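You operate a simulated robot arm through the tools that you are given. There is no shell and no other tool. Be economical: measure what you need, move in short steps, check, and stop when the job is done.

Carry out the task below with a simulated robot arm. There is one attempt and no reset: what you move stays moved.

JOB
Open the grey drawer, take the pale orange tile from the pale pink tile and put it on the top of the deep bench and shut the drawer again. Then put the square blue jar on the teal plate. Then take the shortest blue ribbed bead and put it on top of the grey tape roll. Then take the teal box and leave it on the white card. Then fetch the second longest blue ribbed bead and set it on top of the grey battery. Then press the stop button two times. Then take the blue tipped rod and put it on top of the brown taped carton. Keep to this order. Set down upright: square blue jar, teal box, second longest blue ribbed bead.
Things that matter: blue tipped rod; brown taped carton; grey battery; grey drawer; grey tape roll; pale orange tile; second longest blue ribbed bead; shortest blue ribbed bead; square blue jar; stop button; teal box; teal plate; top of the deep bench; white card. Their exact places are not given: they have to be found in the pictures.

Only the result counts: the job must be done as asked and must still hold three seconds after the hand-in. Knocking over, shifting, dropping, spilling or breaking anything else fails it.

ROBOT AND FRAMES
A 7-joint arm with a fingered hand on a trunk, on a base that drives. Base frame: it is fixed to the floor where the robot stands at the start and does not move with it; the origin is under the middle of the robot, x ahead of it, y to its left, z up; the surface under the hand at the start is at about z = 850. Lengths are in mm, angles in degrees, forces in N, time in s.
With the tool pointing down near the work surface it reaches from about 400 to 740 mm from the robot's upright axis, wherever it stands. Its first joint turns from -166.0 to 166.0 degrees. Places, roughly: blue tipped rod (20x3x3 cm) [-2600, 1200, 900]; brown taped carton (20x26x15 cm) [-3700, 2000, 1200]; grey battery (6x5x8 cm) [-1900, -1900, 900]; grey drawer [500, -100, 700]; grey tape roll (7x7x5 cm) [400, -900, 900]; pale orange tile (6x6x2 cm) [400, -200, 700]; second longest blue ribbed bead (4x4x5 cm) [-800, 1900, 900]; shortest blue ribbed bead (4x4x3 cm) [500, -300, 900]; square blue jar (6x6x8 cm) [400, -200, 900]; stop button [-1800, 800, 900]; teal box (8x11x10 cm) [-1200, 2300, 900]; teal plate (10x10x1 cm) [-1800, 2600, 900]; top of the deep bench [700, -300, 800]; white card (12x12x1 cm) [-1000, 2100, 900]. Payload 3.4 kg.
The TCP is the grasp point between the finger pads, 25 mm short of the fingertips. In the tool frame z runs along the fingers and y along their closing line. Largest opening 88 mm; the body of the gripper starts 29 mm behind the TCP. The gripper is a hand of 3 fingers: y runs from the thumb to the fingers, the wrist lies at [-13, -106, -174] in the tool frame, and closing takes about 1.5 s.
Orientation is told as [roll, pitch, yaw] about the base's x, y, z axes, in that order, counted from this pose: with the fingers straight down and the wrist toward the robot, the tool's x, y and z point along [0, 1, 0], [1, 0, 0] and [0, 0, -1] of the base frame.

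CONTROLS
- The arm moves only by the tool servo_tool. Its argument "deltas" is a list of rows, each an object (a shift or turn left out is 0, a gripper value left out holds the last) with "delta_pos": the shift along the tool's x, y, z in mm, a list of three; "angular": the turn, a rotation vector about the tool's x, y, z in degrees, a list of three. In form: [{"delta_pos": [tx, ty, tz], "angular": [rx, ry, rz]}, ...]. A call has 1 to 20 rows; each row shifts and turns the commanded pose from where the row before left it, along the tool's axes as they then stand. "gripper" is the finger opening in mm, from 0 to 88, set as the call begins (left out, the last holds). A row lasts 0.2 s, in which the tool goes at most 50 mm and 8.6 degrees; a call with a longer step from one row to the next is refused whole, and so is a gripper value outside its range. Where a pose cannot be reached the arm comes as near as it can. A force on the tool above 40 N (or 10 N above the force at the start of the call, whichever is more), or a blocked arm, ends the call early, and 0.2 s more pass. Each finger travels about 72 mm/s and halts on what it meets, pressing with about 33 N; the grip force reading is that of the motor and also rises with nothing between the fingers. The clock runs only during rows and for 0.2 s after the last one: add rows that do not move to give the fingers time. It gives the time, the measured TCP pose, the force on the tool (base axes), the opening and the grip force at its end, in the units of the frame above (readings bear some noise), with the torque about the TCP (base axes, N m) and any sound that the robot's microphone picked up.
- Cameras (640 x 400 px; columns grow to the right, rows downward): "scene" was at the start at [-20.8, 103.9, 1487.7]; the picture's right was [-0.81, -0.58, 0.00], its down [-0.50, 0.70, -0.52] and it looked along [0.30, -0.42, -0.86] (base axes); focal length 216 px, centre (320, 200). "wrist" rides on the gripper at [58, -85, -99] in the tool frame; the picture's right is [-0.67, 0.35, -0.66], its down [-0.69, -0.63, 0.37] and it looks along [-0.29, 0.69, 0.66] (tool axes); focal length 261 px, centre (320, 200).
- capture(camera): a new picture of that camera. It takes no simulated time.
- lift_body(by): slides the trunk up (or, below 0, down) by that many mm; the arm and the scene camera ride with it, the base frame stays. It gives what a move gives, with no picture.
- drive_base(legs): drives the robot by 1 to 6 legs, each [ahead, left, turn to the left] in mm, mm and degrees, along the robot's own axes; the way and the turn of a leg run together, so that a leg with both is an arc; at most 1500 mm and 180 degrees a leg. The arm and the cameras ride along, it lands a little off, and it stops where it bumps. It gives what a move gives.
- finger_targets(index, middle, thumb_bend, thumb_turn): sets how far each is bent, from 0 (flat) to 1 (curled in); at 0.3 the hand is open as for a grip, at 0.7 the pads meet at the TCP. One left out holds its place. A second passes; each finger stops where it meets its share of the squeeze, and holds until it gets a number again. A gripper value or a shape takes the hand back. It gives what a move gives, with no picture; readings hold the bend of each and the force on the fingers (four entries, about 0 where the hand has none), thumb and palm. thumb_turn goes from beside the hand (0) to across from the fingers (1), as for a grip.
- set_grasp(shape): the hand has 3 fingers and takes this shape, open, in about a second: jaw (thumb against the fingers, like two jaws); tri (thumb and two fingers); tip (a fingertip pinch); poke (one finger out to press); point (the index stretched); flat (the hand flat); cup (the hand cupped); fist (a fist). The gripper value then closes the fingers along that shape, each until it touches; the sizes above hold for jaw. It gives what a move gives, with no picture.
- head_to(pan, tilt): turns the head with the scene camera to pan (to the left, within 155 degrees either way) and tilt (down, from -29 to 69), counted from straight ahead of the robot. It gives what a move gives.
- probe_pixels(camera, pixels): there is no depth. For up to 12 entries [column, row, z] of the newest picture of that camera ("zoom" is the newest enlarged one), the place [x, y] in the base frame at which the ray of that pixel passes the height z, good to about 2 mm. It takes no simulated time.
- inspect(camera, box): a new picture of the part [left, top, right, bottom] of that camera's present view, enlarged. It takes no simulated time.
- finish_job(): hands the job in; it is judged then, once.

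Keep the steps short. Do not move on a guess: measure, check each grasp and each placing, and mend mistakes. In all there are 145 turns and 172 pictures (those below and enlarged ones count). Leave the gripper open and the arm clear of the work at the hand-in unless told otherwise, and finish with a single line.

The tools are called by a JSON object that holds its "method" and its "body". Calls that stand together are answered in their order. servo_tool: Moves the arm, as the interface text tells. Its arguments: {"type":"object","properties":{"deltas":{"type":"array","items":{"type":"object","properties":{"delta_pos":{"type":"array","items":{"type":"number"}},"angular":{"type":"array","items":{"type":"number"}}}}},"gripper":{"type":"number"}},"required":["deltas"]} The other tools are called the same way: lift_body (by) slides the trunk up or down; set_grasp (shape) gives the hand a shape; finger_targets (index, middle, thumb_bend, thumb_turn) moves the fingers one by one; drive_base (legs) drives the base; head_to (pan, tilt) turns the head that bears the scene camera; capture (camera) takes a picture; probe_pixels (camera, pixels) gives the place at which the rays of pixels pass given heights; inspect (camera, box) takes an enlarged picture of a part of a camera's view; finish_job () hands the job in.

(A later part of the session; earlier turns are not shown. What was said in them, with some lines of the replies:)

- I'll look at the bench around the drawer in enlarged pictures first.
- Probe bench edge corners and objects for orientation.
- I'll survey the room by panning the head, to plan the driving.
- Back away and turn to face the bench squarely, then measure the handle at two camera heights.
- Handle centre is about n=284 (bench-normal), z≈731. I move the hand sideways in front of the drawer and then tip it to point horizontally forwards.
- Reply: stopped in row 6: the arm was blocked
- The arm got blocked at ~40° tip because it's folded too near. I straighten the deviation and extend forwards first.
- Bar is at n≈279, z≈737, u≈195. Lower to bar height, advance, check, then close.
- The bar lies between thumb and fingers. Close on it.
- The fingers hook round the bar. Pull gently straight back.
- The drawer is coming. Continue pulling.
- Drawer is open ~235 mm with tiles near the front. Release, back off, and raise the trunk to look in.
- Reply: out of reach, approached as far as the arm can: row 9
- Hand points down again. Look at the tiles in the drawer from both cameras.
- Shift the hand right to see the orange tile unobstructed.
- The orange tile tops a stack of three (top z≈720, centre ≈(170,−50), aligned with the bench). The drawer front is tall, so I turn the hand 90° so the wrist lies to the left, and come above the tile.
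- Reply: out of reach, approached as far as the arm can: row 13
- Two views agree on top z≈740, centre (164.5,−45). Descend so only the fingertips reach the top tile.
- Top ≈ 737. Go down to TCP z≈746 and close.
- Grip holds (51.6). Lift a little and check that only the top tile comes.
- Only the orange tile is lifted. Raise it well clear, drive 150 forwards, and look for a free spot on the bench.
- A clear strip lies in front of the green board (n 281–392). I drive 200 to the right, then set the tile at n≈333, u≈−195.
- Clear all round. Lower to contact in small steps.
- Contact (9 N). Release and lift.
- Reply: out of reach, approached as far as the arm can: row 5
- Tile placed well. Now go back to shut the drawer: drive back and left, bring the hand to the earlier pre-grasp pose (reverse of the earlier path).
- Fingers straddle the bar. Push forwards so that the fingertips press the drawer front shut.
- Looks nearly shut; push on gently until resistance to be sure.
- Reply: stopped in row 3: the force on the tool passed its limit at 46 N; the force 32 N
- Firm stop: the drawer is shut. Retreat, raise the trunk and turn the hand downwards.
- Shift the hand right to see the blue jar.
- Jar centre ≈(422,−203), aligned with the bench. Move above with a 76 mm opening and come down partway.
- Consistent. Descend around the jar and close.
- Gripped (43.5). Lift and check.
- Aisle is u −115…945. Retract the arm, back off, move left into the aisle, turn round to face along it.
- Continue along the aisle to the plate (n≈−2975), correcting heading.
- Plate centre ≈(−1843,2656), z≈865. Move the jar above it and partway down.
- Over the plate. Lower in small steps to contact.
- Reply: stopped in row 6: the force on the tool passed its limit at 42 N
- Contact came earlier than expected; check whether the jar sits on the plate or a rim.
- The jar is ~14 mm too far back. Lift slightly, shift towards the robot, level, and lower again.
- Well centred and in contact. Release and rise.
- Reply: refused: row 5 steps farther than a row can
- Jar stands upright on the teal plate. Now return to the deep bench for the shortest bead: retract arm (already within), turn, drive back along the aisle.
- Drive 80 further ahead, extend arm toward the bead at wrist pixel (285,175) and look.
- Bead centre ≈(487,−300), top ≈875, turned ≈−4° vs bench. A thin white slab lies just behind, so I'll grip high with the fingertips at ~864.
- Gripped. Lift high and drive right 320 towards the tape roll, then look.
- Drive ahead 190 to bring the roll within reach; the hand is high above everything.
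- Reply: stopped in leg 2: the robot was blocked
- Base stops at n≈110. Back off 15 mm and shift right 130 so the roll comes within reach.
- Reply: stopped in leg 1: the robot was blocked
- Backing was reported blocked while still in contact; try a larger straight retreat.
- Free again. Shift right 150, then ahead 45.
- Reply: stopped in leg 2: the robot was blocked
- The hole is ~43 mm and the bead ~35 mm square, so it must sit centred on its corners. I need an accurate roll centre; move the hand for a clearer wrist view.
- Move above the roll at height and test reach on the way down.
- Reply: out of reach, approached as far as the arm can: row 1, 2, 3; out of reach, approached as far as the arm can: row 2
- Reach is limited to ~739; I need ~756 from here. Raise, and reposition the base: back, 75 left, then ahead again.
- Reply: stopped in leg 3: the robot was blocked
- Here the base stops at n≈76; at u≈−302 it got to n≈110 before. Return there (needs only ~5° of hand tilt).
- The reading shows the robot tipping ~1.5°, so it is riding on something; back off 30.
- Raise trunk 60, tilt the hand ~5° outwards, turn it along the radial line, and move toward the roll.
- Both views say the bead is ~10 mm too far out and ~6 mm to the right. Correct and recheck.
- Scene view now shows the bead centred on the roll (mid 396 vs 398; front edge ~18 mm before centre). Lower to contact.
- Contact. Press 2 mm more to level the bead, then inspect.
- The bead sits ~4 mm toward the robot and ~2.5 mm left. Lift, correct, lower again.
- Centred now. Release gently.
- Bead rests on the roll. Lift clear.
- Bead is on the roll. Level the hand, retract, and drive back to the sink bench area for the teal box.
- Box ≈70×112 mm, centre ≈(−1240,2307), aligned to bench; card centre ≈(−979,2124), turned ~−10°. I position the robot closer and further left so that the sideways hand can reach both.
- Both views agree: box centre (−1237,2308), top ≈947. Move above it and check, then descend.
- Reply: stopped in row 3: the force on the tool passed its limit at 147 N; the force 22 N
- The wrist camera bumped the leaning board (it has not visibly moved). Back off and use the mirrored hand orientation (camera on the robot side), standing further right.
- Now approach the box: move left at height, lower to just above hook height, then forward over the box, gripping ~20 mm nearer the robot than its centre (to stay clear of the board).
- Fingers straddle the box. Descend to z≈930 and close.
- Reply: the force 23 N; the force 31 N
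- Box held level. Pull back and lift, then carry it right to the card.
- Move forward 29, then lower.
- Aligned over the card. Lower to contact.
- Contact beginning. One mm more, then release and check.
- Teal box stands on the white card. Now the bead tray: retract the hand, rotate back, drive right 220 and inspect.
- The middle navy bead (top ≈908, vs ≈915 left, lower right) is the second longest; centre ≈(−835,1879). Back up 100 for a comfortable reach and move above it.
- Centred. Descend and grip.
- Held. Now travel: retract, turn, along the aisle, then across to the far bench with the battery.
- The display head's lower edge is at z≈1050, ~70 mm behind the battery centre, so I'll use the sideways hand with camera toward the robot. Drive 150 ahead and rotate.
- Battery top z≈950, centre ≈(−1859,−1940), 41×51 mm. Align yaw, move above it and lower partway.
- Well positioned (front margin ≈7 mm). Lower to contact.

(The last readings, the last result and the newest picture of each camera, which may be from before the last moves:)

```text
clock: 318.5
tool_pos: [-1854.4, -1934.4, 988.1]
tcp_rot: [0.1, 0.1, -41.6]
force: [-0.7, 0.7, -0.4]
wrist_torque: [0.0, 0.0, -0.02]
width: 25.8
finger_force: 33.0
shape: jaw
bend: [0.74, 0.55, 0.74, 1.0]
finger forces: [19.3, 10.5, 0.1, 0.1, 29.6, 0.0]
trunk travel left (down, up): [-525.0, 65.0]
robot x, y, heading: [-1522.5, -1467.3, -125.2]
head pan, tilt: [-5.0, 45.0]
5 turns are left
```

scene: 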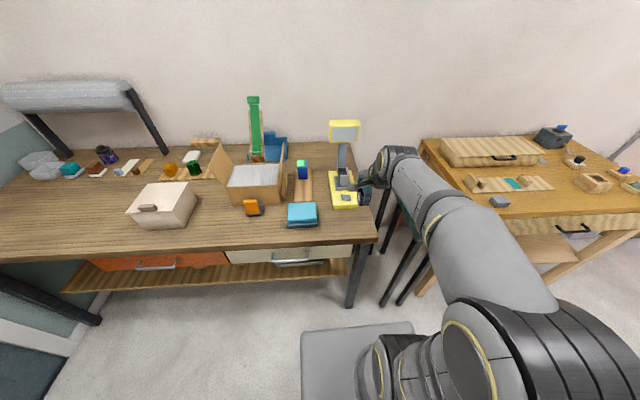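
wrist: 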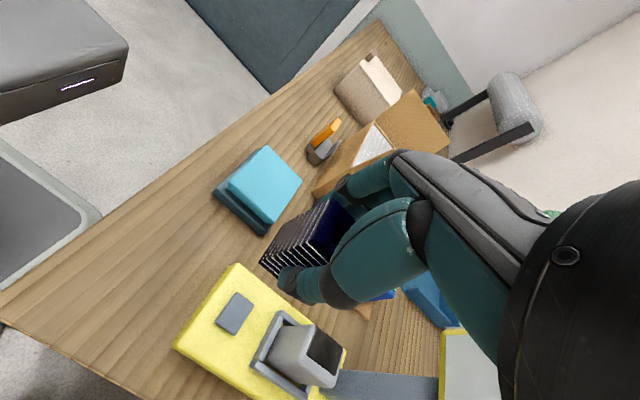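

Only a few turns remain, so I batch: finish lowering (≈1–2 mm left), release, rise and retract, then drive to the stop button area on the middle table and take pictures.

{"method": "servo_tool", "body": {"deltas": [{"delta_pos": [0, 0, 1.2]}, {"delta_pos": [0, 0, 1.2]}, {}]}}

{"method": "servo_tool", "body": {"gripper": 38, "deltas": [{}, {}, {}]}}

{"method": "servo_tool", "body": {"gripper": 62, "deltas": [{}, {}, {}, {}]}}

{"method": "servo_tool", "body": {"deltas": [{"delta_pos": [0, 0, -12]}, {"delta_pos": [0, 0, -25]}, {"delta_pos": [0, 0, -40]}, {"delta_pos": [0, 0, -40]}, {"delta_pos": [0, 0, -30]}, {"delta_pos": [40, 0, 0]}, {"delta_pos": [40, 0, 0]}, {"delta_pos": [40, 0, 0]}, {}]}}

{"method": "inspect", "body": {"camera": "scene", "box": [310, 160, 380, 215]}}

{"method": "servo_tool", "body": {"gripper": 0, "deltas": [{"angular": [0, 0, 8.4]}, {"angular": [0, 0, 8.4]}, {"angular": [0, 0, 8.4]}, {"angular": [0, 0, 8.4]}, {"angular": [0, 0, 8.4]}, {"angular": [0, 0, 8.4]}, {"angular": [0, 0, 8.4]}, {"angular": [0, 0, 8.4]}, {"angular": [0, 0, 8.4]}, {"angular": [0, 0, 8.4]}, {}]}}

{"method": "drive_base", "body": {"legs": [[-1500, 0, 0], [-806, 0, 0], [0, 0, -90], [1500, 0, 0], [40, 0, 0]]}}

{"method": "lift_body", "body": {"by": 60}}

{"method": "drive_base", "body": {"legs": [[0, 0, 90]]}}

{"method": "servo_tool", "body": {"deltas": [{"delta_pos": [0, 30, 0]}, {"delta_pos": [0, 30, 0]}, {"delta_pos": [0, 30, 0]}, {}]}}

{"method": "head_to", "body": {"pan": -60, "tilt": 30}}

{"method": "capture", "body": {"camera": "scene"}}

{"method": "head_to", "body": {"pan": 0, "tilt": 48}}

{"method": "capture", "body": {"camera": "scene"}}

{"method": "capture", "body": {"camera": "wrist"}}

```text
clock: 319.3
tool_pos: [-1853.6, -1935.6, 988.2]
tcp_rot: [0.0, 0.0, -41.7]
force: [-0.5, 0.1, 7.1]
wrist_torque: [-0.05, 0.01, 0.0]
width: 25.9
finger_force: 32.9
shape: jaw
bend: [0.74, 0.55, 0.74, 1.0]
finger forces: [19.7, 10.8, 0.0, 0.1, 30.9, 0.0]
trunk travel left (down, up): [-525.0, 65.0]
robot x, y, heading: [-1522.4, -1467.4, -125.3]
head pan, tilt: [-5.0, 45.0]
```

```text
clock: 320.1
tool_pos: [-1854.3, -1934.9, 986.6]
tcp_rot: [0.1, 0.2, -41.6]
force: [-0.4, 0.3, 0.2]
wrist_torque: [-0.04, -0.04, 0.0]
width: 37.8
finger_force: 0.0
shape: jaw
bend: [0.74, 0.47, 0.72, 1.0]
finger forces: [0.0, 0.0, 0.1, 0.1, 0.0, 0.1]
trunk travel left (down, up): [-525.0, 65.0]
robot x, y, heading: [-1521.2, -1460.0, -125.1]
head pan, tilt: [-5.0, 45.0]
```

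```text
clock: 321.1
tool_pos: [-1854.1, -1935.7, 987.1]
tcp_rot: [0.1, 0.1, -41.6]
force: [-0.1, 0.1, -0.2]
wrist_torque: [0.0, 0.01, 0.0]
width: 61.6
finger_force: 0.1
shape: jaw
bend: [0.27, 0.37, 0.58, 0.99]
finger forces: [0.1, 0.0, 0.0, 0.0, 0.1, 0.0]
trunk travel left (down, up): [-525.0, 65.0]
robot x, y, heading: [-1520.1, -1466.1, -125.2]
head pan, tilt: [-5.0, 45.0]
```

```text
clock: 323.1
tool_pos: [-1825.6, -1917.6, 1160.5]
tcp_rot: [0.2, 0.0, -41.6]
force: [0.6, 0.0, -0.2]
wrist_torque: [0.01, -0.02, 0.01]
width: 61.9
finger_force: 0.1
shape: jaw
bend: [0.27, 0.37, 0.58, 0.99]
finger forces: [0.1, 0.0, 0.0, 0.0, 0.1, 0.0]
out of reach, approached as far as the arm can: row 5, 6, 7, 8
trunk travel left (down, up): [-525.0, 65.0]
robot x, y, heading: [-1521.8, -1463.7, -125.3]
head pan, tilt: [-5.0, 45.0]
```

```text
7.27 times, centred on (345, 188) of scene
```

zoom: 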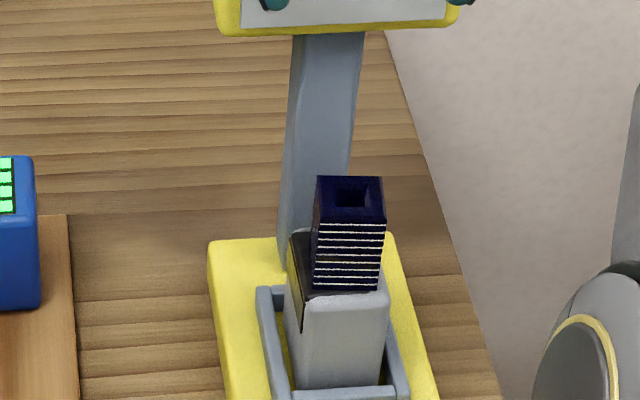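

```text
clock: 325.5
tool_pos: [-1883.6, -1976.3, 1214.3]
tcp_rot: [-0.1, 0.1, -125.7]
force: [0.2, -0.4, 0.5]
wrist_torque: [0.0, 0.01, 0.0]
width: 0.2
finger_force: 33.3
shape: jaw
bend: [0.7, 0.7, 0.73, 1.0]
finger forces: [0.0, 0.0, 0.1, 0.0, 0.0, 0.0]
out of reach, approached as far as the arm can: row 1, 2, 3, 4, 5, 6, 7, 8, 9, 10
trunk travel left (down, up): [-525.0, 65.0]
robot x, y, heading: [-1519.9, -1465.1, -125.3]
head pan, tilt: [-5.0, 45.0]
```

```text
clock: 348.3
tool_pos: [-1947.7, 1749.2, 1215.2]
tcp_rot: [-0.1, 0.3, 142.2]
force: [-0.6, -0.3, -0.1]
wrist_torque: [-0.01, -0.03, -0.01]
width: 0.0
finger_force: 33.3
shape: jaw
bend: [0.7, 0.7, 0.73, 1.0]
finger forces: [0.1, 0.1, 0.1, 0.0, 0.1, 0.1]
trunk travel left (down, up): [-525.0, 65.0]
robot x, y, heading: [-1453.1, 1369.5, 142.9]
head pan, tilt: [-5.0, 45.0]
```

```text
clock: 349.3
tool_pos: [-1946.9, 1750.3, 1274.3]
tcp_rot: [0.0, 0.2, 142.4]
force: [0.1, 1.5, 0.0]
wrist_torque: [0.02, 0.01, 0.0]
width: 0.0
finger_force: 33.4
shape: jaw
bend: [0.7, 0.7, 0.73, 1.0]
finger forces: [0.0, 0.1, 0.0, 0.0, 0.0, 0.1]
trunk travel left (down, up): [-585.0, 5.0]
robot x, y, heading: [-1448.0, 1369.9, 142.7]
head pan, tilt: [-5.0, 45.0]
```

```text
clock: 353.6
tool_pos: [-1820.2, 863.4, 1275.4]
tcp_rot: [-0.2, 0.1, -126.7]
force: [0.4, -1.5, 0.3]
wrist_torque: [-0.01, -0.02, 0.01]
width: 0.3
finger_force: 33.3
shape: jaw
bend: [0.7, 0.7, 0.73, 1.0]
finger forces: [0.0, 0.1, 0.0, 0.0, 0.0, 0.1]
trunk travel left (down, up): [-585.0, 5.0]
robot x, y, heading: [-1445.1, 1368.4, -126.4]
head pan, tilt: [-5.0, 45.0]
```

```text
clock: 354.6
tool_pos: [-1835.9, 840.4, 1238.6]
tcp_rot: [-0.2, 0.3, -126.8]
force: [0.0, -0.6, -0.2]
wrist_torque: [-0.01, 0.01, 0.0]
width: 0.0
finger_force: 32.8
shape: jaw
bend: [0.7, 0.7, 0.73, 1.0]
finger forces: [0.0, 0.1, 0.1, 0.0, 0.0, 0.1]
out of reach, approached as far as the arm can: row 1, 2, 3
trunk travel left (down, up): [-585.0, 5.0]
robot x, y, heading: [-1447.8, 1367.8, -126.5]
head pan, tilt: [-5.0, 45.0]
```

```text
clock: 355.8
tool_pos: [-1835.6, 842.0, 1238.3]
tcp_rot: [-0.1, 0.3, -126.7]
force: [-0.8, -0.9, 0.0]
wrist_torque: [0.0, -0.01, -0.01]
width: 0.0
finger_force: 33.5
shape: jaw
bend: [0.7, 0.7, 0.73, 1.0]
finger forces: [0.0, 0.0, 0.0, 0.1, 0.0, 0.0]
trunk travel left (down, up): [-585.0, 5.0]
robot x, y, heading: [-1446.5, 1367.1, -126.2]
head pan, tilt: [-60.0, 30.0]
```

```text
24 pictures are left
```

scene: 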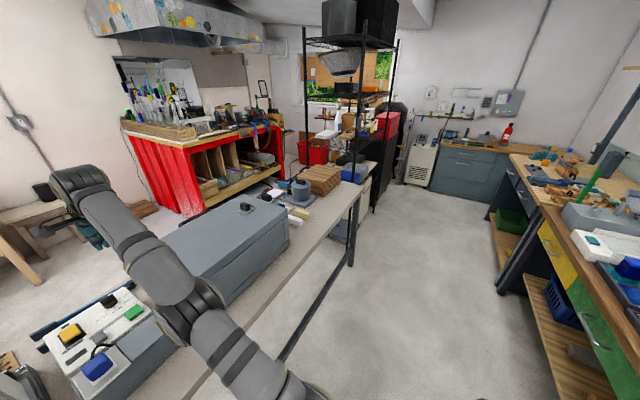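

```text
clock: 357.1
tool_pos: [-1835.2, 841.5, 1239.3]
tcp_rot: [0.0, 0.2, -126.5]
force: [-0.5, 0.1, -0.4]
wrist_torque: [0.01, 0.04, -0.02]
width: 0.0
finger_force: 32.8
shape: jaw
bend: [0.7, 0.7, 0.73, 1.0]
finger forces: [0.0, 0.0, 0.0, 0.1, 0.0, 0.0]
trunk travel left (down, up): [-585.0, 5.0]
robot x, y, heading: [-1449.9, 1368.5, -126.4]
head pan, tilt: [0.0, 48.0]
```

```text
23 pictures are left
```

scene: 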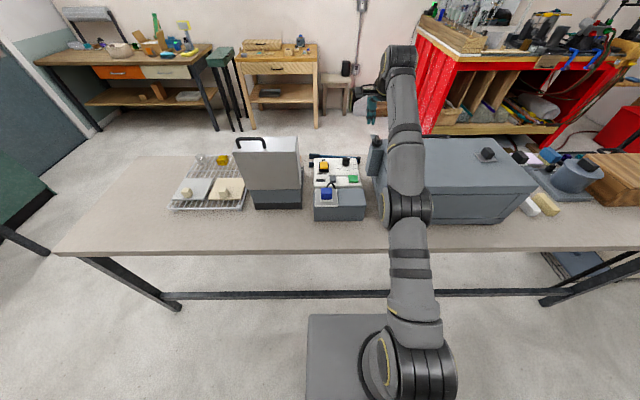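

```text
22 pictures are left
4 turns are left
```

wrist: 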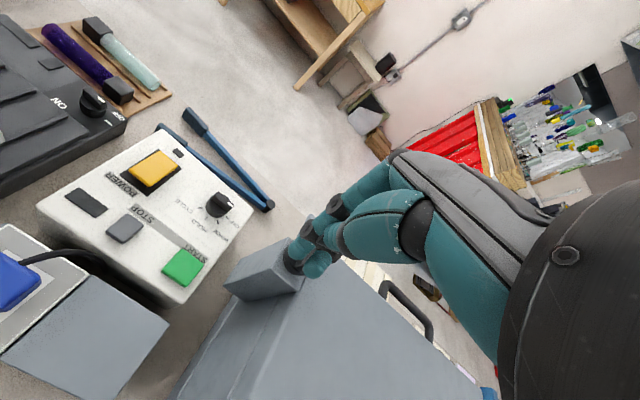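

The grey STOP button is at wrist pixel (125,228), computed at ≈(−1773,750), z≈935. I press it twice with the closed fingertips (force-stopped), rise, then go to the rod area and take pictures.

{"method": "servo_tool", "body": {"gripper": 0, "deltas": [{"delta_pos": [26, 0, 0]}, {"delta_pos": [26, 0, 0]}, {"delta_pos": [26, 0, 0]}, {"delta_pos": [26, 0, 0]}, {"delta_pos": [0, 0, 45]}, {"delta_pos": [0, 0, 45]}, {"delta_pos": [0, 0, 45]}, {"delta_pos": [0, 0, 45]}, {"delta_pos": [0, 37, 0]}, {"delta_pos": [0, 0, 40]}, {}]}}

{"method": "inspect", "body": {"camera": "wrist", "box": [160, 150, 400, 330]}}

{"method": "servo_tool", "body": {"deltas": [{"delta_pos": [0, 0, 5]}, {"delta_pos": [0, 0, 5]}, {"delta_pos": [0, 0, 5]}, {"delta_pos": [0, 0, 5]}, {"delta_pos": [0, 0, 5]}, {"delta_pos": [0, 0, 5]}, {"delta_pos": [0, 0, 5]}, {"delta_pos": [0, 0, 5]}, {"delta_pos": [0, 0, 5]}, {"delta_pos": [0, 0, 5]}, {"delta_pos": [0, 0, 5]}, {"delta_pos": [0, 0, 5]}, {"delta_pos": [0, 0, 5]}, {"delta_pos": [0, 0, 5]}, {"delta_pos": [0, 0, 5]}, {"delta_pos": [0, 0, 5]}, {"delta_pos": [0, 0, 5]}, {"delta_pos": [0, 0, 5]}, {"delta_pos": [0, 0, 5]}, {"delta_pos": [0, 0, 5]}]}}

{"method": "inspect", "body": {"camera": "wrist", "box": [160, 150, 400, 330]}}

{"method": "servo_tool", "body": {"deltas": [{"delta_pos": [0, 0, -15]}, {"delta_pos": [0, 0, -15]}, {}, {}]}}

{"method": "servo_tool", "body": {"deltas": [{"delta_pos": [0, 0, 5]}, {"delta_pos": [0, 0, 5]}, {"delta_pos": [0, 0, 5]}, {"delta_pos": [0, 0, 5]}, {"delta_pos": [0, 0, 5]}, {"delta_pos": [0, 0, 5]}, {"delta_pos": [0, 0, 5]}, {"delta_pos": [0, 0, 5]}, {"delta_pos": [0, 0, 5]}, {"delta_pos": [0, 0, 5]}, {"delta_pos": [0, 0, 5]}]}}

{"method": "servo_tool", "body": {"deltas": [{"delta_pos": [0, 0, -30]}, {"delta_pos": [0, 0, -45]}, {"delta_pos": [0, 0, -45]}, {"delta_pos": [0, 0, -45]}, {"delta_pos": [0, 0, -45]}, {"delta_pos": [0, -45, 0]}, {"delta_pos": [0, -45, 0]}, {"delta_pos": [0, -45, 0]}, {"delta_pos": [0, -45, 0]}, {}]}}

{"method": "drive_base", "body": {"legs": [[0, 0, 0.9], [0, -841, 0], [150, 0, 0]]}}

{"method": "servo_tool", "body": {"gripper": 60, "deltas": [{"delta_pos": [-33, 25, 0]}, {"delta_pos": [-33, 25, 0]}, {"delta_pos": [-33, 25, 0]}, {}]}}

{"method": "head_to", "body": {"pan": -65, "tilt": 15}}

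{"method": "capture", "body": {"camera": "scene"}}

{"method": "inspect", "body": {"camera": "scene", "box": [160, 100, 480, 300]}}

{"method": "head_to", "body": {"pan": 0, "tilt": 50}}

{"method": "capture", "body": {"camera": "scene"}}

{"method": "capture", "body": {"camera": "wrist"}}

```text
clock: 359.5
tool_pos: [-1769.3, 754.0, 1016.1]
tcp_rot: [-0.2, 0.2, -126.5]
force: [0.0, -0.4, 0.1]
wrist_torque: [-0.01, -0.01, -0.01]
width: 0.2
finger_force: 32.9
shape: jaw
bend: [0.7, 0.7, 0.73, 1.0]
finger forces: [0.0, 0.0, 0.1, 0.1, 0.0, 0.0]
out of reach, approached as far as the arm can: row 3
trunk travel left (down, up): [-585.0, 5.0]
robot x, y, heading: [-1443.2, 1370.1, -126.3]
head pan, tilt: [0.0, 48.0]
```

```text
2.22 times, centred on (280, 240) of wrist
```

zoom: 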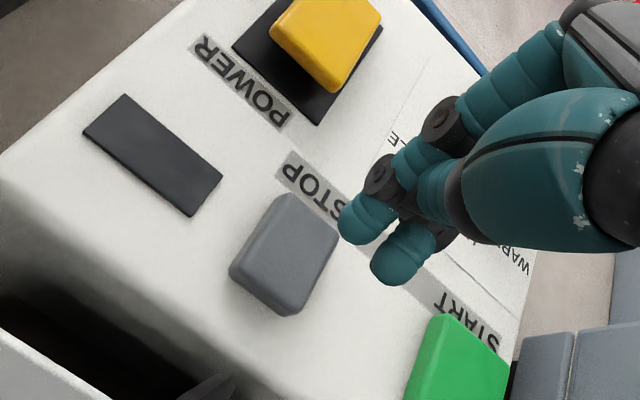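

```text
clock: 362.3
tool_pos: [-1773.3, 748.6, 965.9]
tcp_rot: [0.2, -1.4, -126.6]
force: [-2.9, -3.8, 34.8]
wrist_torque: [-0.72, 0.25, -0.09]
width: 0.1
finger_force: 33.1
shape: jaw
bend: [0.7, 0.7, 0.73, 1.0]
finger forces: [41.7, 7.4, 0.1, 0.0, 0.1, 0.1]
trunk travel left (down, up): [-585.0, 5.0]
robot x, y, heading: [-1451.2, 1368.9, -126.3]
head pan, tilt: [0.0, 48.0]
heard: click
stopped in row 13: the force on the tool passed its limit at 43 N (the readings are from after the stop); the commanded pose is now the measured one
```

```text
2.22 times, centred on (280, 240) of wrist
```

zoom: 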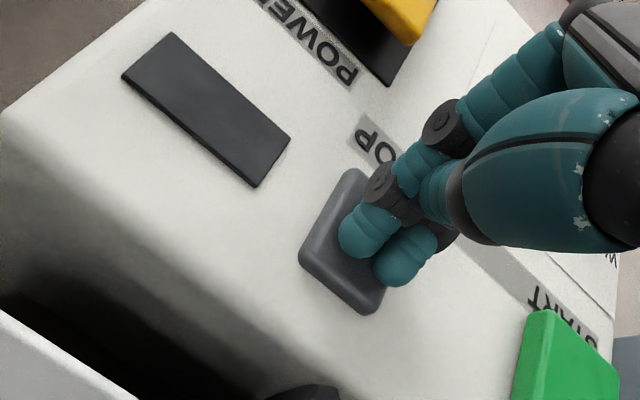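

```text
clock: 363.3
tool_pos: [-1772.3, 749.4, 990.9]
tcp_rot: [0.1, -0.6, -126.6]
force: [0.0, -0.9, 0.8]
wrist_torque: [-0.04, 0.01, 0.01]
width: 0.2
finger_force: 33.2
shape: jaw
bend: [0.7, 0.7, 0.73, 1.0]
finger forces: [0.0, 0.0, 0.1, 0.0, 0.0, 0.1]
trunk travel left (down, up): [-585.0, 5.0]
robot x, y, heading: [-1446.6, 1367.7, -126.3]
head pan, tilt: [0.0, 48.0]
```

```text
clock: 365.0
tool_pos: [-1774.8, 746.4, 966.2]
tcp_rot: [0.4, -2.3, -126.6]
force: [-0.3, -1.1, 20.8]
wrist_torque: [0.44, -0.19, 0.0]
width: 0.2
finger_force: 32.6
shape: jaw
bend: [0.7, 0.7, 0.73, 1.0]
finger forces: [11.5, 6.4, 0.1, 0.1, 0.0, 0.0]
trunk travel left (down, up): [-585.0, 5.0]
robot x, y, heading: [-1447.3, 1364.9, -126.4]
head pan, tilt: [0.0, 48.0]
heard: click
stopped in row 8: the force on the tool passed its limit at 42 N (the readings are from after the stop); the commanded pose is now the measured one
```

```text
clock: 367.2
tool_pos: [-1662.8, 897.3, 1165.6]
tcp_rot: [0.3, -1.6, -126.7]
force: [-0.4, 0.4, -0.4]
wrist_torque: [0.0, -0.02, -0.02]
width: 0.1
finger_force: 32.7
shape: jaw
bend: [0.7, 0.7, 0.73, 1.0]
finger forces: [0.0, 0.0, 0.0, 0.0, 0.0, 0.0]
trunk travel left (down, up): [-585.0, 5.0]
robot x, y, heading: [-1448.1, 1364.2, -126.5]
head pan, tilt: [0.0, 48.0]
```

```text
clock: 372.9
tool_pos: [-2427.7, 1267.4, 1163.8]
tcp_rot: [0.3, -1.5, -126.7]
force: [-0.3, -0.8, -1.2]
wrist_torque: [0.04, 0.01, 0.0]
width: 0.2
finger_force: 32.9
shape: jaw
bend: [0.7, 0.7, 0.73, 1.0]
finger forces: [0.0, 0.0, 0.0, 0.1, 0.0, 0.0]
trunk travel left (down, up): [-585.0, 5.0]
robot x, y, heading: [-2213.3, 1737.4, -126.1]
head pan, tilt: [0.0, 48.0]
```

```text
clock: 373.9
tool_pos: [-2550.6, 1265.5, 1164.8]
tcp_rot: [0.3, -1.6, -126.5]
force: [-0.6, 0.9, -0.1]
wrist_torque: [-0.04, 0.0, 0.0]
width: 59.9
finger_force: 0.0
shape: jaw
bend: [0.28, 0.38, 0.6, 1.0]
finger forces: [0.0, 0.0, 0.1, 0.0, 0.0, 0.0]
trunk travel left (down, up): [-585.0, 5.0]
robot x, y, heading: [-2214.1, 1736.9, -126.6]
head pan, tilt: [0.0, 48.0]
```

```text
clock: 375.3
tool_pos: [-2550.4, 1264.1, 1165.8]
tcp_rot: [0.3, -1.6, -126.6]
force: [-0.1, -0.2, 0.6]
wrist_torque: [0.0, 0.01, 0.03]
width: 60.0
finger_force: 0.1
shape: jaw
bend: [0.28, 0.38, 0.6, 1.0]
finger forces: [0.1, 0.1, 0.0, 0.1, 0.0, 0.1]
trunk travel left (down, up): [-585.0, 5.0]
robot x, y, heading: [-2212.1, 1736.1, -126.1]
head pan, tilt: [-65.0, 15.0]
```

```text
19 pictures are left
```

scene: 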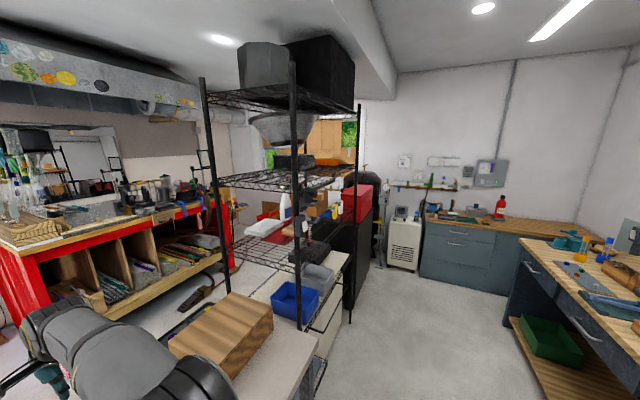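

```text
2.00 times, centred on (320, 200) of scene
```

zoom: 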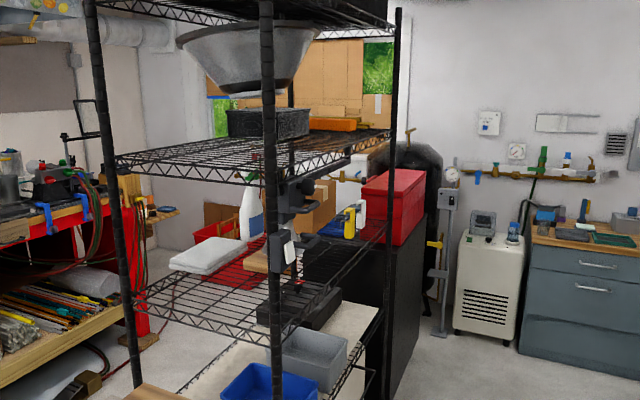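

```text
clock: 376.7
tool_pos: [-2550.5, 1265.3, 1166.0]
tcp_rot: [0.3, -1.6, -126.5]
force: [0.2, 0.1, -0.1]
wrist_torque: [0.01, -0.01, -0.01]
width: 59.8
finger_force: 0.1
shape: jaw
bend: [0.28, 0.38, 0.6, 1.0]
finger forces: [0.0, 0.0, 0.0, 0.0, 0.0, 0.0]
trunk travel left (down, up): [-585.0, 5.0]
robot x, y, heading: [-2211.1, 1740.6, -126.3]
head pan, tilt: [0.0, 50.0]
```

```text
17 pictures are left
```

scene: 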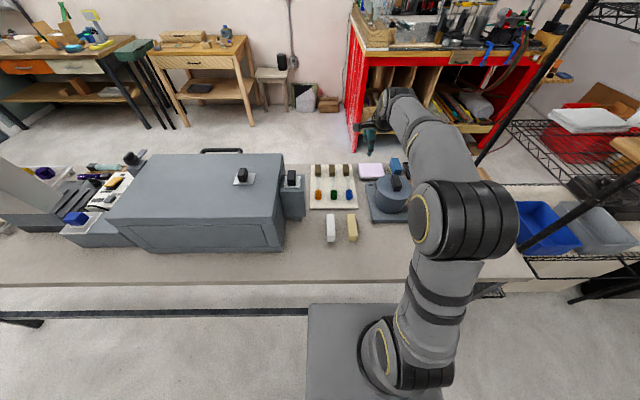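

```text
16 pictures are left
3 turns are left
```

wrist: 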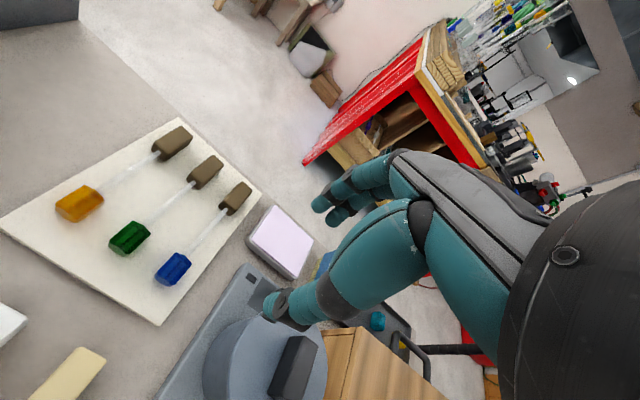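

Two clicks heard — button pressed twice. The blue-tipped rod runs radially: blue tip ≈(−2552,1220), handle ≈(−2641,1098). I drive 40 ahead, grip the blue tip with the hand turned 90°, lift, retract, and drive to the carton area for pictures.

{"method": "drive_base", "body": {"legs": [[40, 0, 0]]}}

{"method": "servo_tool", "body": {"gripper": 56, "deltas": [{"delta_pos": [13, -1.5, 0], "angular": [1.6, 0, 0]}, {"delta_pos": [13, -1.5, 0]}, {"delta_pos": [0, 0, 40]}, {"delta_pos": [0, 0, 40]}, {"delta_pos": [0, 0, 40]}, {"delta_pos": [0, 0, 40]}, {"angular": [0, 0, 8.2]}, {"angular": [0, 0, 8.2]}, {"angular": [0, 0, 8.2]}, {"angular": [0, 0, 8.2]}, {"angular": [0, 0, 8.2]}, {"angular": [0, 0, 8.2]}, {"angular": [0, 0, 8.2]}, {"angular": [0, 0, 8.2]}, {"angular": [0, 0, 8.2]}, {"angular": [0, 0, 8.2]}, {"angular": [0, 0, 8]}, {}]}}

{"method": "inspect", "body": {"camera": "wrist", "box": [120, 150, 440, 390]}}

{"method": "servo_tool", "body": {"deltas": [{"delta_pos": [0, 0, 40]}, {"delta_pos": [0, 0, 35]}, {"delta_pos": [0, 0, 20]}, {"delta_pos": [0, 0, 10]}, {"delta_pos": [0, 0, 8]}, {"delta_pos": [0, 0, 6]}, {}]}}

{"method": "servo_tool", "body": {"gripper": 3, "deltas": [{}, {}, {}, {}, {}, {}, {}]}}

{"method": "servo_tool", "body": {"deltas": [{"delta_pos": [0, 0, -8]}, {"delta_pos": [0, 0, -30]}, {"delta_pos": [0, 0, -45]}, {"delta_pos": [0, 0, -45]}, {"delta_pos": [0, 0, -45]}, {"delta_pos": [0, 0, -45]}, {}]}}

{"method": "inspect", "body": {"camera": "wrist", "box": [120, 150, 440, 390]}}

{"method": "servo_tool", "body": {"deltas": [{"delta_pos": [-40, 0, 0]}, {"delta_pos": [-40, 0, 0]}, {"delta_pos": [-40, 0, 0]}, {"angular": [0, 0, -8.2]}, {"angular": [0, 0, -8.2]}, {"angular": [0, 0, -8.2]}, {"angular": [0, 0, -8.2]}, {"angular": [0, 0, -8.2]}, {"angular": [0, 0, -8.2]}, {"angular": [0, 0, -8.2]}, {"angular": [0, 0, -8.2]}, {"angular": [0, 0, -8.2]}, {"angular": [0, 0, -8.2]}, {"angular": [0, 0, -8]}, {"delta_pos": [0, 0, -45]}, {"delta_pos": [0, 0, -45]}, {"delta_pos": [0, 0, -45]}, {"delta_pos": [0, 0, -45]}, {}]}}

{"method": "drive_base", "body": {"legs": [[-200, 0, 0], [0, 0, -88.5], [1440, 0, 0], [0, 0, 90]]}}

{"method": "servo_tool", "body": {"deltas": [{"delta_pos": [0, 0, -40]}, {}]}}

{"method": "head_to", "body": {"pan": 0, "tilt": 22}}

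{"method": "capture", "body": {"camera": "scene"}}

{"method": "inspect", "body": {"camera": "scene", "box": [220, 120, 460, 270]}}

{"method": "capture", "body": {"camera": "wrist"}}

```text
clock: 377.6
tool_pos: [-2574.7, 1232.4, 1164.5]
tcp_rot: [0.3, -1.5, -126.6]
force: [0.1, -0.3, -0.1]
wrist_torque: [0.01, -0.04, 0.05]
width: 59.7
finger_force: 0.1
shape: jaw
bend: [0.28, 0.38, 0.6, 1.0]
finger forces: [0.1, 0.1, 0.0, 0.1, 0.1, 0.1]
trunk travel left (down, up): [-585.0, 5.0]
robot x, y, heading: [-2234.0, 1706.2, -126.4]
head pan, tilt: [0.0, 50.0]
```

```text
clock: 381.4
tool_pos: [-2551.0, 1217.5, 1006.4]
tcp_rot: [0.0, 0.3, 143.3]
force: [0.0, 0.7, 0.7]
wrist_torque: [0.0, -0.04, -0.02]
width: 56.4
finger_force: 0.1
shape: jaw
bend: [0.28, 0.39, 0.62, 1.0]
finger forces: [0.0, 0.1, 0.0, 0.0, 0.0, 0.0]
trunk travel left (down, up): [-585.0, 5.0]
robot x, y, heading: [-2235.1, 1704.7, -126.2]
head pan, tilt: [0.0, 50.0]
```

```text
1.67 times, centred on (280, 270) of wrist
```

zoom: 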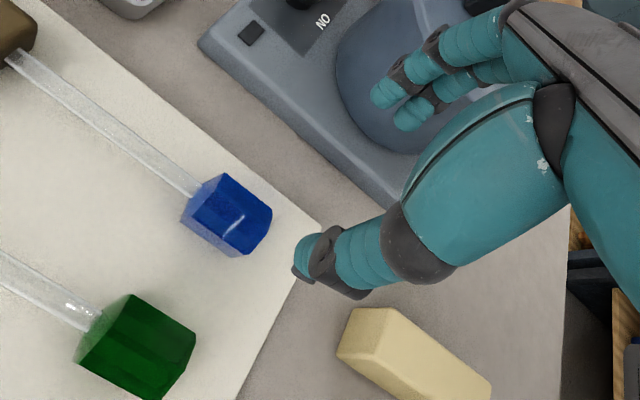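

```text
clock: 382.9
tool_pos: [-2550.7, 1219.0, 887.4]
tcp_rot: [0.0, 0.2, 143.4]
force: [0.0, 0.1, 6.9]
wrist_torque: [0.2, 0.16, 0.0]
width: 55.9
finger_force: 0.0
shape: jaw
bend: [0.28, 0.38, 0.62, 1.0]
finger forces: [0.0, 7.4, 0.0, 0.1, 0.0, 0.1]
trunk travel left (down, up): [-585.0, 5.0]
robot x, y, heading: [-2237.5, 1709.6, -126.2]
head pan, tilt: [0.0, 50.0]
```

```text
clock: 384.6
tool_pos: [-2552.3, 1221.6, 887.5]
tcp_rot: [0.0, 0.4, 143.4]
force: [-20.0, 12.1, 11.3]
wrist_torque: [0.56, 0.73, -0.04]
width: 35.8
finger_force: 32.6
shape: jaw
bend: [0.33, 0.46, 0.82, 1.0]
finger forces: [26.6, 22.9, 0.0, 0.1, 19.2, 0.0]
trunk travel left (down, up): [-585.0, 5.0]
robot x, y, heading: [-2236.1, 1708.9, -126.1]
head pan, tilt: [0.0, 50.0]
```

```text
clock: 386.1
tool_pos: [-2552.1, 1218.3, 1103.9]
tcp_rot: [-0.1, 0.4, 143.4]
force: [-0.1, -0.3, -0.6]
wrist_torque: [0.01, -0.02, 0.02]
width: 29.4
finger_force: 33.6
shape: jaw
bend: [0.74, 0.51, 0.79, 0.99]
finger forces: [19.3, 9.4, 0.0, 0.1, 28.5, 0.1]
trunk travel left (down, up): [-585.0, 5.0]
robot x, y, heading: [-2239.7, 1704.6, -126.2]
head pan, tilt: [0.0, 50.0]
```

```text
1.67 times, centred on (280, 270) of wrist
```

zoom: 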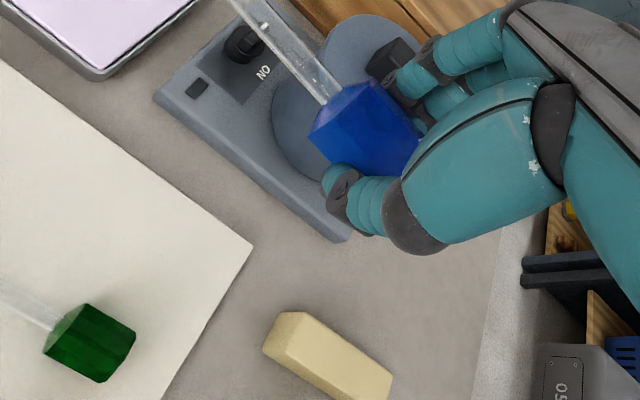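

```text
clock: 390.1
tool_pos: [-2479.7, 1316.3, 1286.9]
tcp_rot: [0.3, 0.2, -126.5]
force: [0.0, -0.1, -1.3]
wrist_torque: [0.03, 0.03, -0.03]
width: 28.9
finger_force: 32.5
shape: jaw
bend: [0.74, 0.51, 0.79, 0.99]
finger forces: [19.4, 9.0, 0.0, 0.1, 28.3, 0.1]
trunk travel left (down, up): [-585.0, 5.0]
robot x, y, heading: [-2237.7, 1707.5, -126.2]
head pan, tilt: [0.0, 50.0]
```

```text
clock: 406.2
tool_pos: [-3510.0, 2342.3, 1286.6]
tcp_rot: [0.3, -0.1, -126.5]
force: [-1.0, 0.0, -0.7]
wrist_torque: [0.01, 0.01, 0.0]
width: 28.5
finger_force: 33.2
shape: jaw
bend: [0.74, 0.51, 0.79, 0.99]
finger forces: [18.8, 8.5, 0.0, 0.0, 27.3, 0.1]
trunk travel left (down, up): [-585.0, 5.0]
robot x, y, heading: [-3268.4, 2733.1, -126.2]
head pan, tilt: [0.0, 50.0]
```

```text
clock: 406.8
tool_pos: [-3511.3, 2343.9, 1327.2]
tcp_rot: [0.3, 0.1, -126.5]
force: [-0.5, -1.3, -1.0]
wrist_torque: [0.03, 0.02, -0.01]
width: 28.9
finger_force: 32.7
shape: jaw
bend: [0.74, 0.51, 0.79, 0.99]
finger forces: [19.1, 8.5, 0.0, 0.0, 27.5, 0.0]
trunk travel left (down, up): [-585.0, 5.0]
robot x, y, heading: [-3264.9, 2736.3, -126.5]
head pan, tilt: [0.0, 50.0]
```

```text
clock: 407.7
tool_pos: [-3511.2, 2344.4, 1327.5]
tcp_rot: [0.3, -0.1, -126.4]
force: [-0.6, -0.2, -1.5]
wrist_torque: [0.04, 0.02, 0.02]
width: 28.8
finger_force: 33.5
shape: jaw
bend: [0.74, 0.51, 0.79, 0.99]
finger forces: [18.9, 8.6, 0.0, 0.0, 27.5, 0.1]
trunk travel left (down, up): [-585.0, 5.0]
robot x, y, heading: [-3270.1, 2731.8, -126.0]
head pan, tilt: [0.0, 22.0]
```

```text
13 pictures are left
```

scene: 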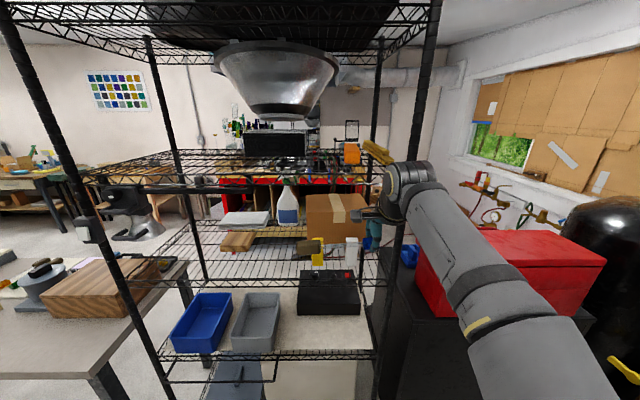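

```text
2.67 times, centred on (340, 195) of scene
```

zoom: 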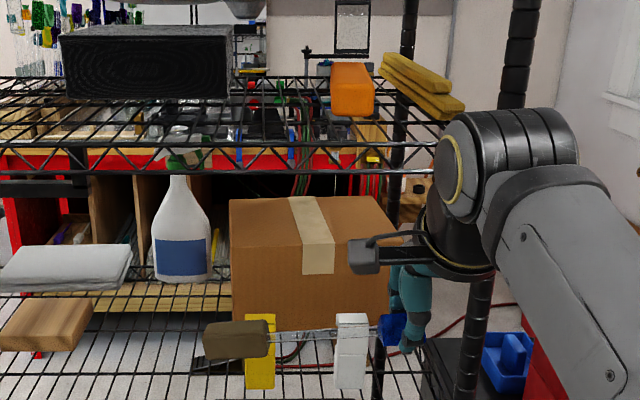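

```text
11 pictures are left
2 turns are left
```

wrist: 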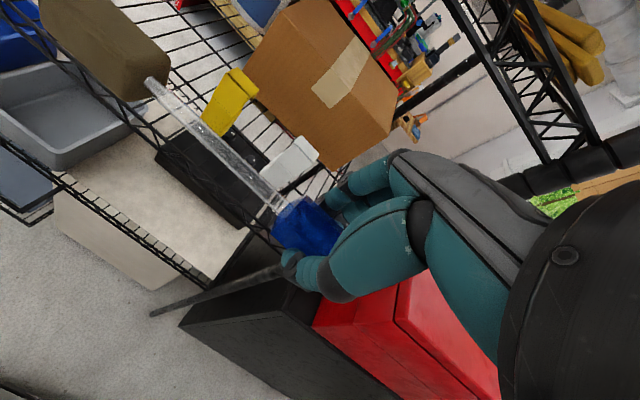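

The rod is held. The carton stands on a rack shelf with another shelf above, so the hand must enter nearly horizontally. First probe the carton in the present pictures, then pre-position and tip the hand forward, and picture again.

{"method": "probe_pixels", "body": {"camera": "wrist", "pixels": [[243, 68, 1108], [243, 68, 1171], [333, 172, 1108], [333, 172, 1171], [396, 133, 1258], [396, 133, 1321], [297, 2, 1258], [297, 2, 1321]]}}

{"method": "probe_pixels", "body": {"camera": "zoom", "pixels": [[232, 333, 1108], [232, 333, 1171], [230, 199, 1258], [230, 199, 1321], [385, 196, 1258], [385, 196, 1321], [232, 248, 1258], [232, 248, 1321], [150, 172, 1350], [150, 172, 1400], [150, 172, 1450]]}}

{"method": "servo_tool", "body": {"deltas": [{"delta_pos": [0, 34, 0]}, {"delta_pos": [0, 34, 0]}, {"delta_pos": [0, 34, 0]}, {"angular": [-7.5, 0, 0]}, {"angular": [-7.5, 0, 0]}, {"angular": [-7.5, 0, 0]}, {"angular": [-7.5, 0, 0]}, {"angular": [-7.5, 0, 0]}, {"angular": [-7.5, 0, 0]}, {"angular": [-7.5, 0, 0]}, {"angular": [-7.5, 0, 0]}, {}]}}

{"method": "capture", "body": {"camera": "scene"}}

{"method": "inspect", "body": {"camera": "scene", "box": [200, 120, 440, 270]}}

{"method": "capture", "body": {"camera": "wrist"}}

```text
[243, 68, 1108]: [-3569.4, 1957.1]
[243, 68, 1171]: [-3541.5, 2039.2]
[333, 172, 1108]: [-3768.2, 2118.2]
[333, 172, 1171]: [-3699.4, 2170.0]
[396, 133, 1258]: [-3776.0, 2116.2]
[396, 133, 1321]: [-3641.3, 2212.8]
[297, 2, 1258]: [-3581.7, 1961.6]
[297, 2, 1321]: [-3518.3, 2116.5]
```

```text
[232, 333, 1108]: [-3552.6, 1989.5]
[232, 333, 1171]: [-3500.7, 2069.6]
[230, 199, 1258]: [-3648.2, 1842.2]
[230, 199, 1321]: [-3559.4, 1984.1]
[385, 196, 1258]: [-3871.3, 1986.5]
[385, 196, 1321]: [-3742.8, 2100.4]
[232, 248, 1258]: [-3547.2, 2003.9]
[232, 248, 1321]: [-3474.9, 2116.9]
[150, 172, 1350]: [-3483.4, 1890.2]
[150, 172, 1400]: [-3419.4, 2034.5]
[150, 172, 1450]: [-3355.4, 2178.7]
```

```text
clock: 410.3
tool_pos: [-3571.8, 2261.5, 1325.8]
tcp_rot: [0.5, -60.0, -127.0]
force: [-0.6, 0.0, -1.4]
wrist_torque: [0.03, 0.04, 0.02]
width: 28.5
finger_force: 32.5
shape: jaw
bend: [0.74, 0.51, 0.79, 1.0]
finger forces: [18.5, 8.8, 0.0, 0.0, 28.0, 0.0]
trunk travel left (down, up): [-585.0, 5.0]
robot x, y, heading: [-3265.8, 2734.2, -126.0]
head pan, tilt: [0.0, 22.0]
```

```text
10 pictures are left
```

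scene: 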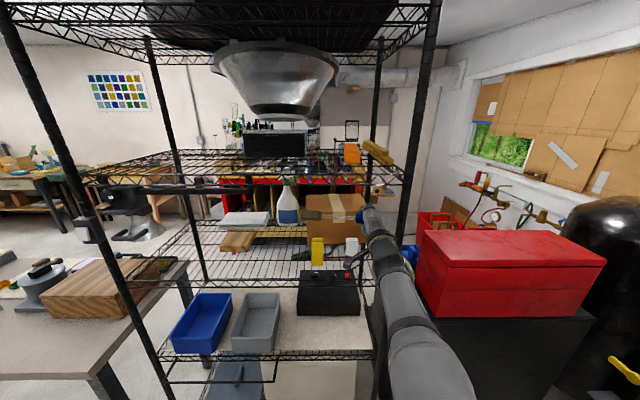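

```text
2.67 times, centred on (320, 195) of scene
```

zoom: 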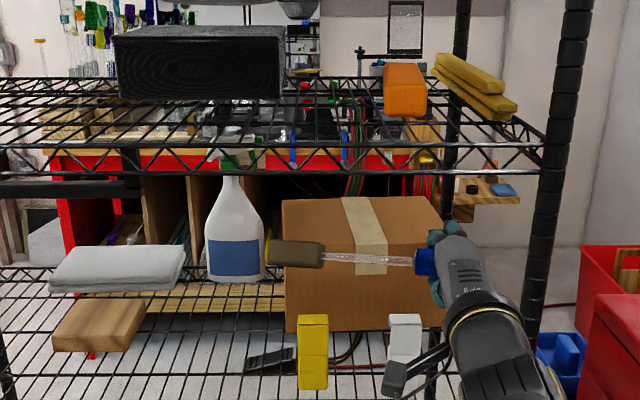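

```text
8 pictures are left
1 turns are left
```

wrist: 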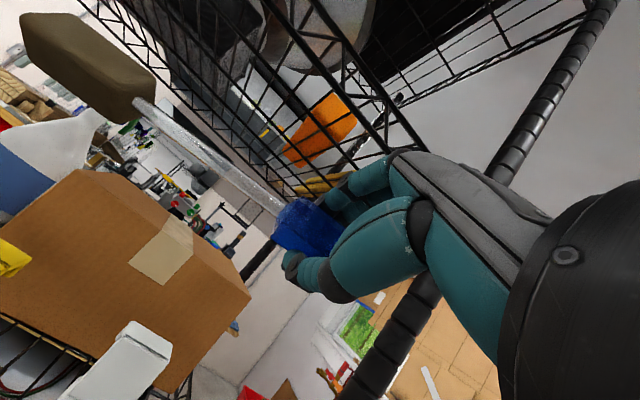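

Wrist and size checks agree: carton top ≈1258, front edge u≈−460, 260 wide, centre n≈−4177. I align the rod, drive in 150, extend 147 above the carton, lower to contact, ease off, loosen, withdraw backwards, back out with the hand open, and hand in.

{"method": "servo_tool", "body": {"deltas": [{"delta_pos": [-15, -6, 3.5]}, {"delta_pos": [-15, -6.1, 3.5]}, {}]}}

{"method": "drive_base", "body": {"legs": [[150, 0, 0]]}}

{"method": "servo_tool", "body": {"deltas": [{"delta_pos": [0, 12.25, 21.2]}, {"delta_pos": [0, 12.25, 21.2]}, {"delta_pos": [0, 12.25, 21.2]}, {"delta_pos": [0, 12.25, 21.2]}, {"delta_pos": [0, 12.25, 21.2]}, {"delta_pos": [0, 12.25, 21.2]}, {}]}}

{"method": "servo_tool", "body": {"deltas": [{"delta_pos": [0, -2.6, 1.5]}, {"delta_pos": [0, -2.6, 1.5]}, {"delta_pos": [0, -2.6, 1.5]}, {"delta_pos": [0, -2.6, 1.5]}, {"delta_pos": [0, -2.6, 1.5]}, {"delta_pos": [0, -2.6, 1.5]}, {"delta_pos": [0, -2.6, 1.5]}, {"delta_pos": [0, -2.6, 1.5]}, {"delta_pos": [0, -2.6, 1.5]}, {"delta_pos": [0, -2.6, 1.5]}, {"delta_pos": [0, -2.6, 1.5]}, {"delta_pos": [0, -2.6, 1.5]}]}}

{"method": "servo_tool", "body": {"deltas": [{"delta_pos": [0, 6, -3.5]}, {}]}}

{"method": "servo_tool", "body": {"gripper": 40, "deltas": [{}, {}, {}, {}]}}

{"method": "servo_tool", "body": {"deltas": [{"delta_pos": [0, -8, -14]}, {"delta_pos": [0, -12, -21]}, {"delta_pos": [0, -12.5, -21.6]}, {"delta_pos": [0, -12.5, -21.6]}, {"delta_pos": [0, -12.5, -21.6]}, {"delta_pos": [0, -12.5, -21.6]}, {}]}}

{"method": "drive_base", "body": {"legs": [[-250, 0, 0]]}}

{"method": "servo_tool", "body": {"gripper": 88, "deltas": [{}, {}, {}, {}, {}]}}

{"method": "finish_job", "body": {}}

```text
clock: 411.1
tool_pos: [-3595.7, 2279.1, 1311.5]
tcp_rot: [0.7, -59.9, -127.0]
force: [-0.3, -0.2, -1.2]
wrist_torque: [0.05, 0.04, 0.01]
width: 28.6
finger_force: 33.0
shape: jaw
bend: [0.74, 0.51, 0.79, 1.0]
finger forces: [18.6, 8.7, 0.0, 0.0, 28.0, 0.0]
trunk travel left (down, up): [-585.0, 5.0]
robot x, y, heading: [-3268.8, 2732.7, -126.2]
head pan, tilt: [0.0, 22.0]
```

```text
clock: 412.5
tool_pos: [-3686.1, 2157.2, 1310.6]
tcp_rot: [0.6, -59.9, -126.9]
force: [0.3, -0.8, -1.3]
wrist_torque: [0.03, 0.02, 0.06]
width: 28.7
finger_force: 33.5
shape: jaw
bend: [0.74, 0.51, 0.79, 1.0]
finger forces: [18.5, 8.9, 0.1, 0.0, 28.0, 0.1]
trunk travel left (down, up): [-585.0, 5.0]
robot x, y, heading: [-3356.7, 2612.7, -126.2]
head pan, tilt: [0.0, 22.0]
```

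```text
clock: 414.1
tool_pos: [-3773.0, 2038.8, 1311.7]
tcp_rot: [0.4, -59.9, -127.0]
force: [0.3, 0.4, -1.0]
wrist_torque: [0.04, 0.05, -0.01]
width: 28.6
finger_force: 32.7
shape: jaw
bend: [0.74, 0.51, 0.79, 1.0]
finger forces: [18.2, 8.7, 0.1, 0.0, 27.7, 0.0]
trunk travel left (down, up): [-585.0, 5.0]
robot x, y, heading: [-3355.2, 2611.1, -125.9]
head pan, tilt: [0.0, 22.0]
```

```text
clock: 416.7
tool_pos: [-3770.5, 2039.1, 1274.5]
tcp_rot: [0.4, -59.9, -127.0]
force: [0.5, -0.1, -0.3]
wrist_torque: [0.05, 0.04, 0.04]
width: 28.6
finger_force: 33.5
shape: jaw
bend: [0.74, 0.51, 0.79, 1.0]
finger forces: [18.4, 8.8, 0.1, 0.0, 27.8, 0.0]
trunk travel left (down, up): [-585.0, 5.0]
robot x, y, heading: [-3355.9, 2613.1, -126.0]
head pan, tilt: [0.0, 22.0]
```

```text
clock: 417.3
tool_pos: [-3769.9, 2039.0, 1281.5]
tcp_rot: [0.6, -60.0, -126.9]
force: [0.2, 0.1, -1.2]
wrist_torque: [0.04, 0.0, -0.02]
width: 28.4
finger_force: 32.9
shape: jaw
bend: [0.74, 0.51, 0.79, 1.0]
finger forces: [18.4, 8.7, 0.1, 0.0, 27.8, 0.0]
trunk travel left (down, up): [-585.0, 5.0]
robot x, y, heading: [-3358.3, 2613.0, -126.1]
head pan, tilt: [0.0, 22.0]
```

```text
clock: 418.3
tool_pos: [-3771.3, 2037.9, 1281.0]
tcp_rot: [0.6, -60.0, -126.9]
force: [0.1, 0.5, 0.0]
wrist_torque: [0.03, -0.02, -0.02]
width: 40.0
finger_force: 0.1
shape: jaw
bend: [0.74, 0.46, 0.71, 1.0]
finger forces: [0.0, 0.0, 0.0, 0.0, 0.0, 0.1]
trunk travel left (down, up): [-585.0, 5.0]
robot x, y, heading: [-3357.8, 2609.9, -126.1]
head pan, tilt: [0.0, 22.0]
```

```text
clock: 419.9
tool_pos: [-3687.5, 2153.2, 1280.7]
tcp_rot: [0.5, -59.9, -126.8]
force: [0.9, -0.4, -0.7]
wrist_torque: [0.0, 0.01, 0.01]
width: 40.0
finger_force: 0.1
shape: jaw
bend: [0.74, 0.46, 0.71, 1.0]
finger forces: [0.0, 0.0, 0.0, 0.0, 0.1, 0.1]
trunk travel left (down, up): [-585.0, 5.0]
robot x, y, heading: [-3360.1, 2613.2, -126.3]
head pan, tilt: [0.0, 22.0]
```

```text
clock: 421.7
tool_pos: [-3540.9, 2354.1, 1281.2]
tcp_rot: [0.6, -60.0, -126.9]
force: [-0.3, 0.4, 0.5]
wrist_torque: [0.04, -0.03, -0.03]
width: 40.0
finger_force: 0.1
shape: jaw
bend: [0.74, 0.46, 0.71, 1.0]
finger forces: [0.0, 0.0, 0.1, 0.0, 0.0, 0.0]
trunk travel left (down, up): [-585.0, 5.0]
robot x, y, heading: [-3209.2, 2814.9, -126.1]
head pan, tilt: [0.0, 22.0]
```

```text
clock: 422.9
tool_pos: [-3542.1, 2353.4, 1280.6]
tcp_rot: [0.6, -59.9, -127.0]
force: [-0.4, 1.3, -0.1]
wrist_torque: [-0.04, 0.02, 0.01]
width: 87.4
finger_force: 0.0
shape: jaw
bend: [0.3, 0.3, 0.3, 0.98]
finger forces: [0.1, 0.0, 0.1, 0.0, 0.0, 0.0]
trunk travel left (down, up): [-585.0, 5.0]
robot x, y, heading: [-3210.5, 2813.8, -126.2]
head pan, tilt: [0.0, 22.0]
```

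```text
The job is handed in.
```

The job is handed in: every step up to the two stop-button presses was checked, but the rod was released over the carton with no contact felt and no picture afterwards, and the hand bumped the leaning board once (147 N, no visible shift).
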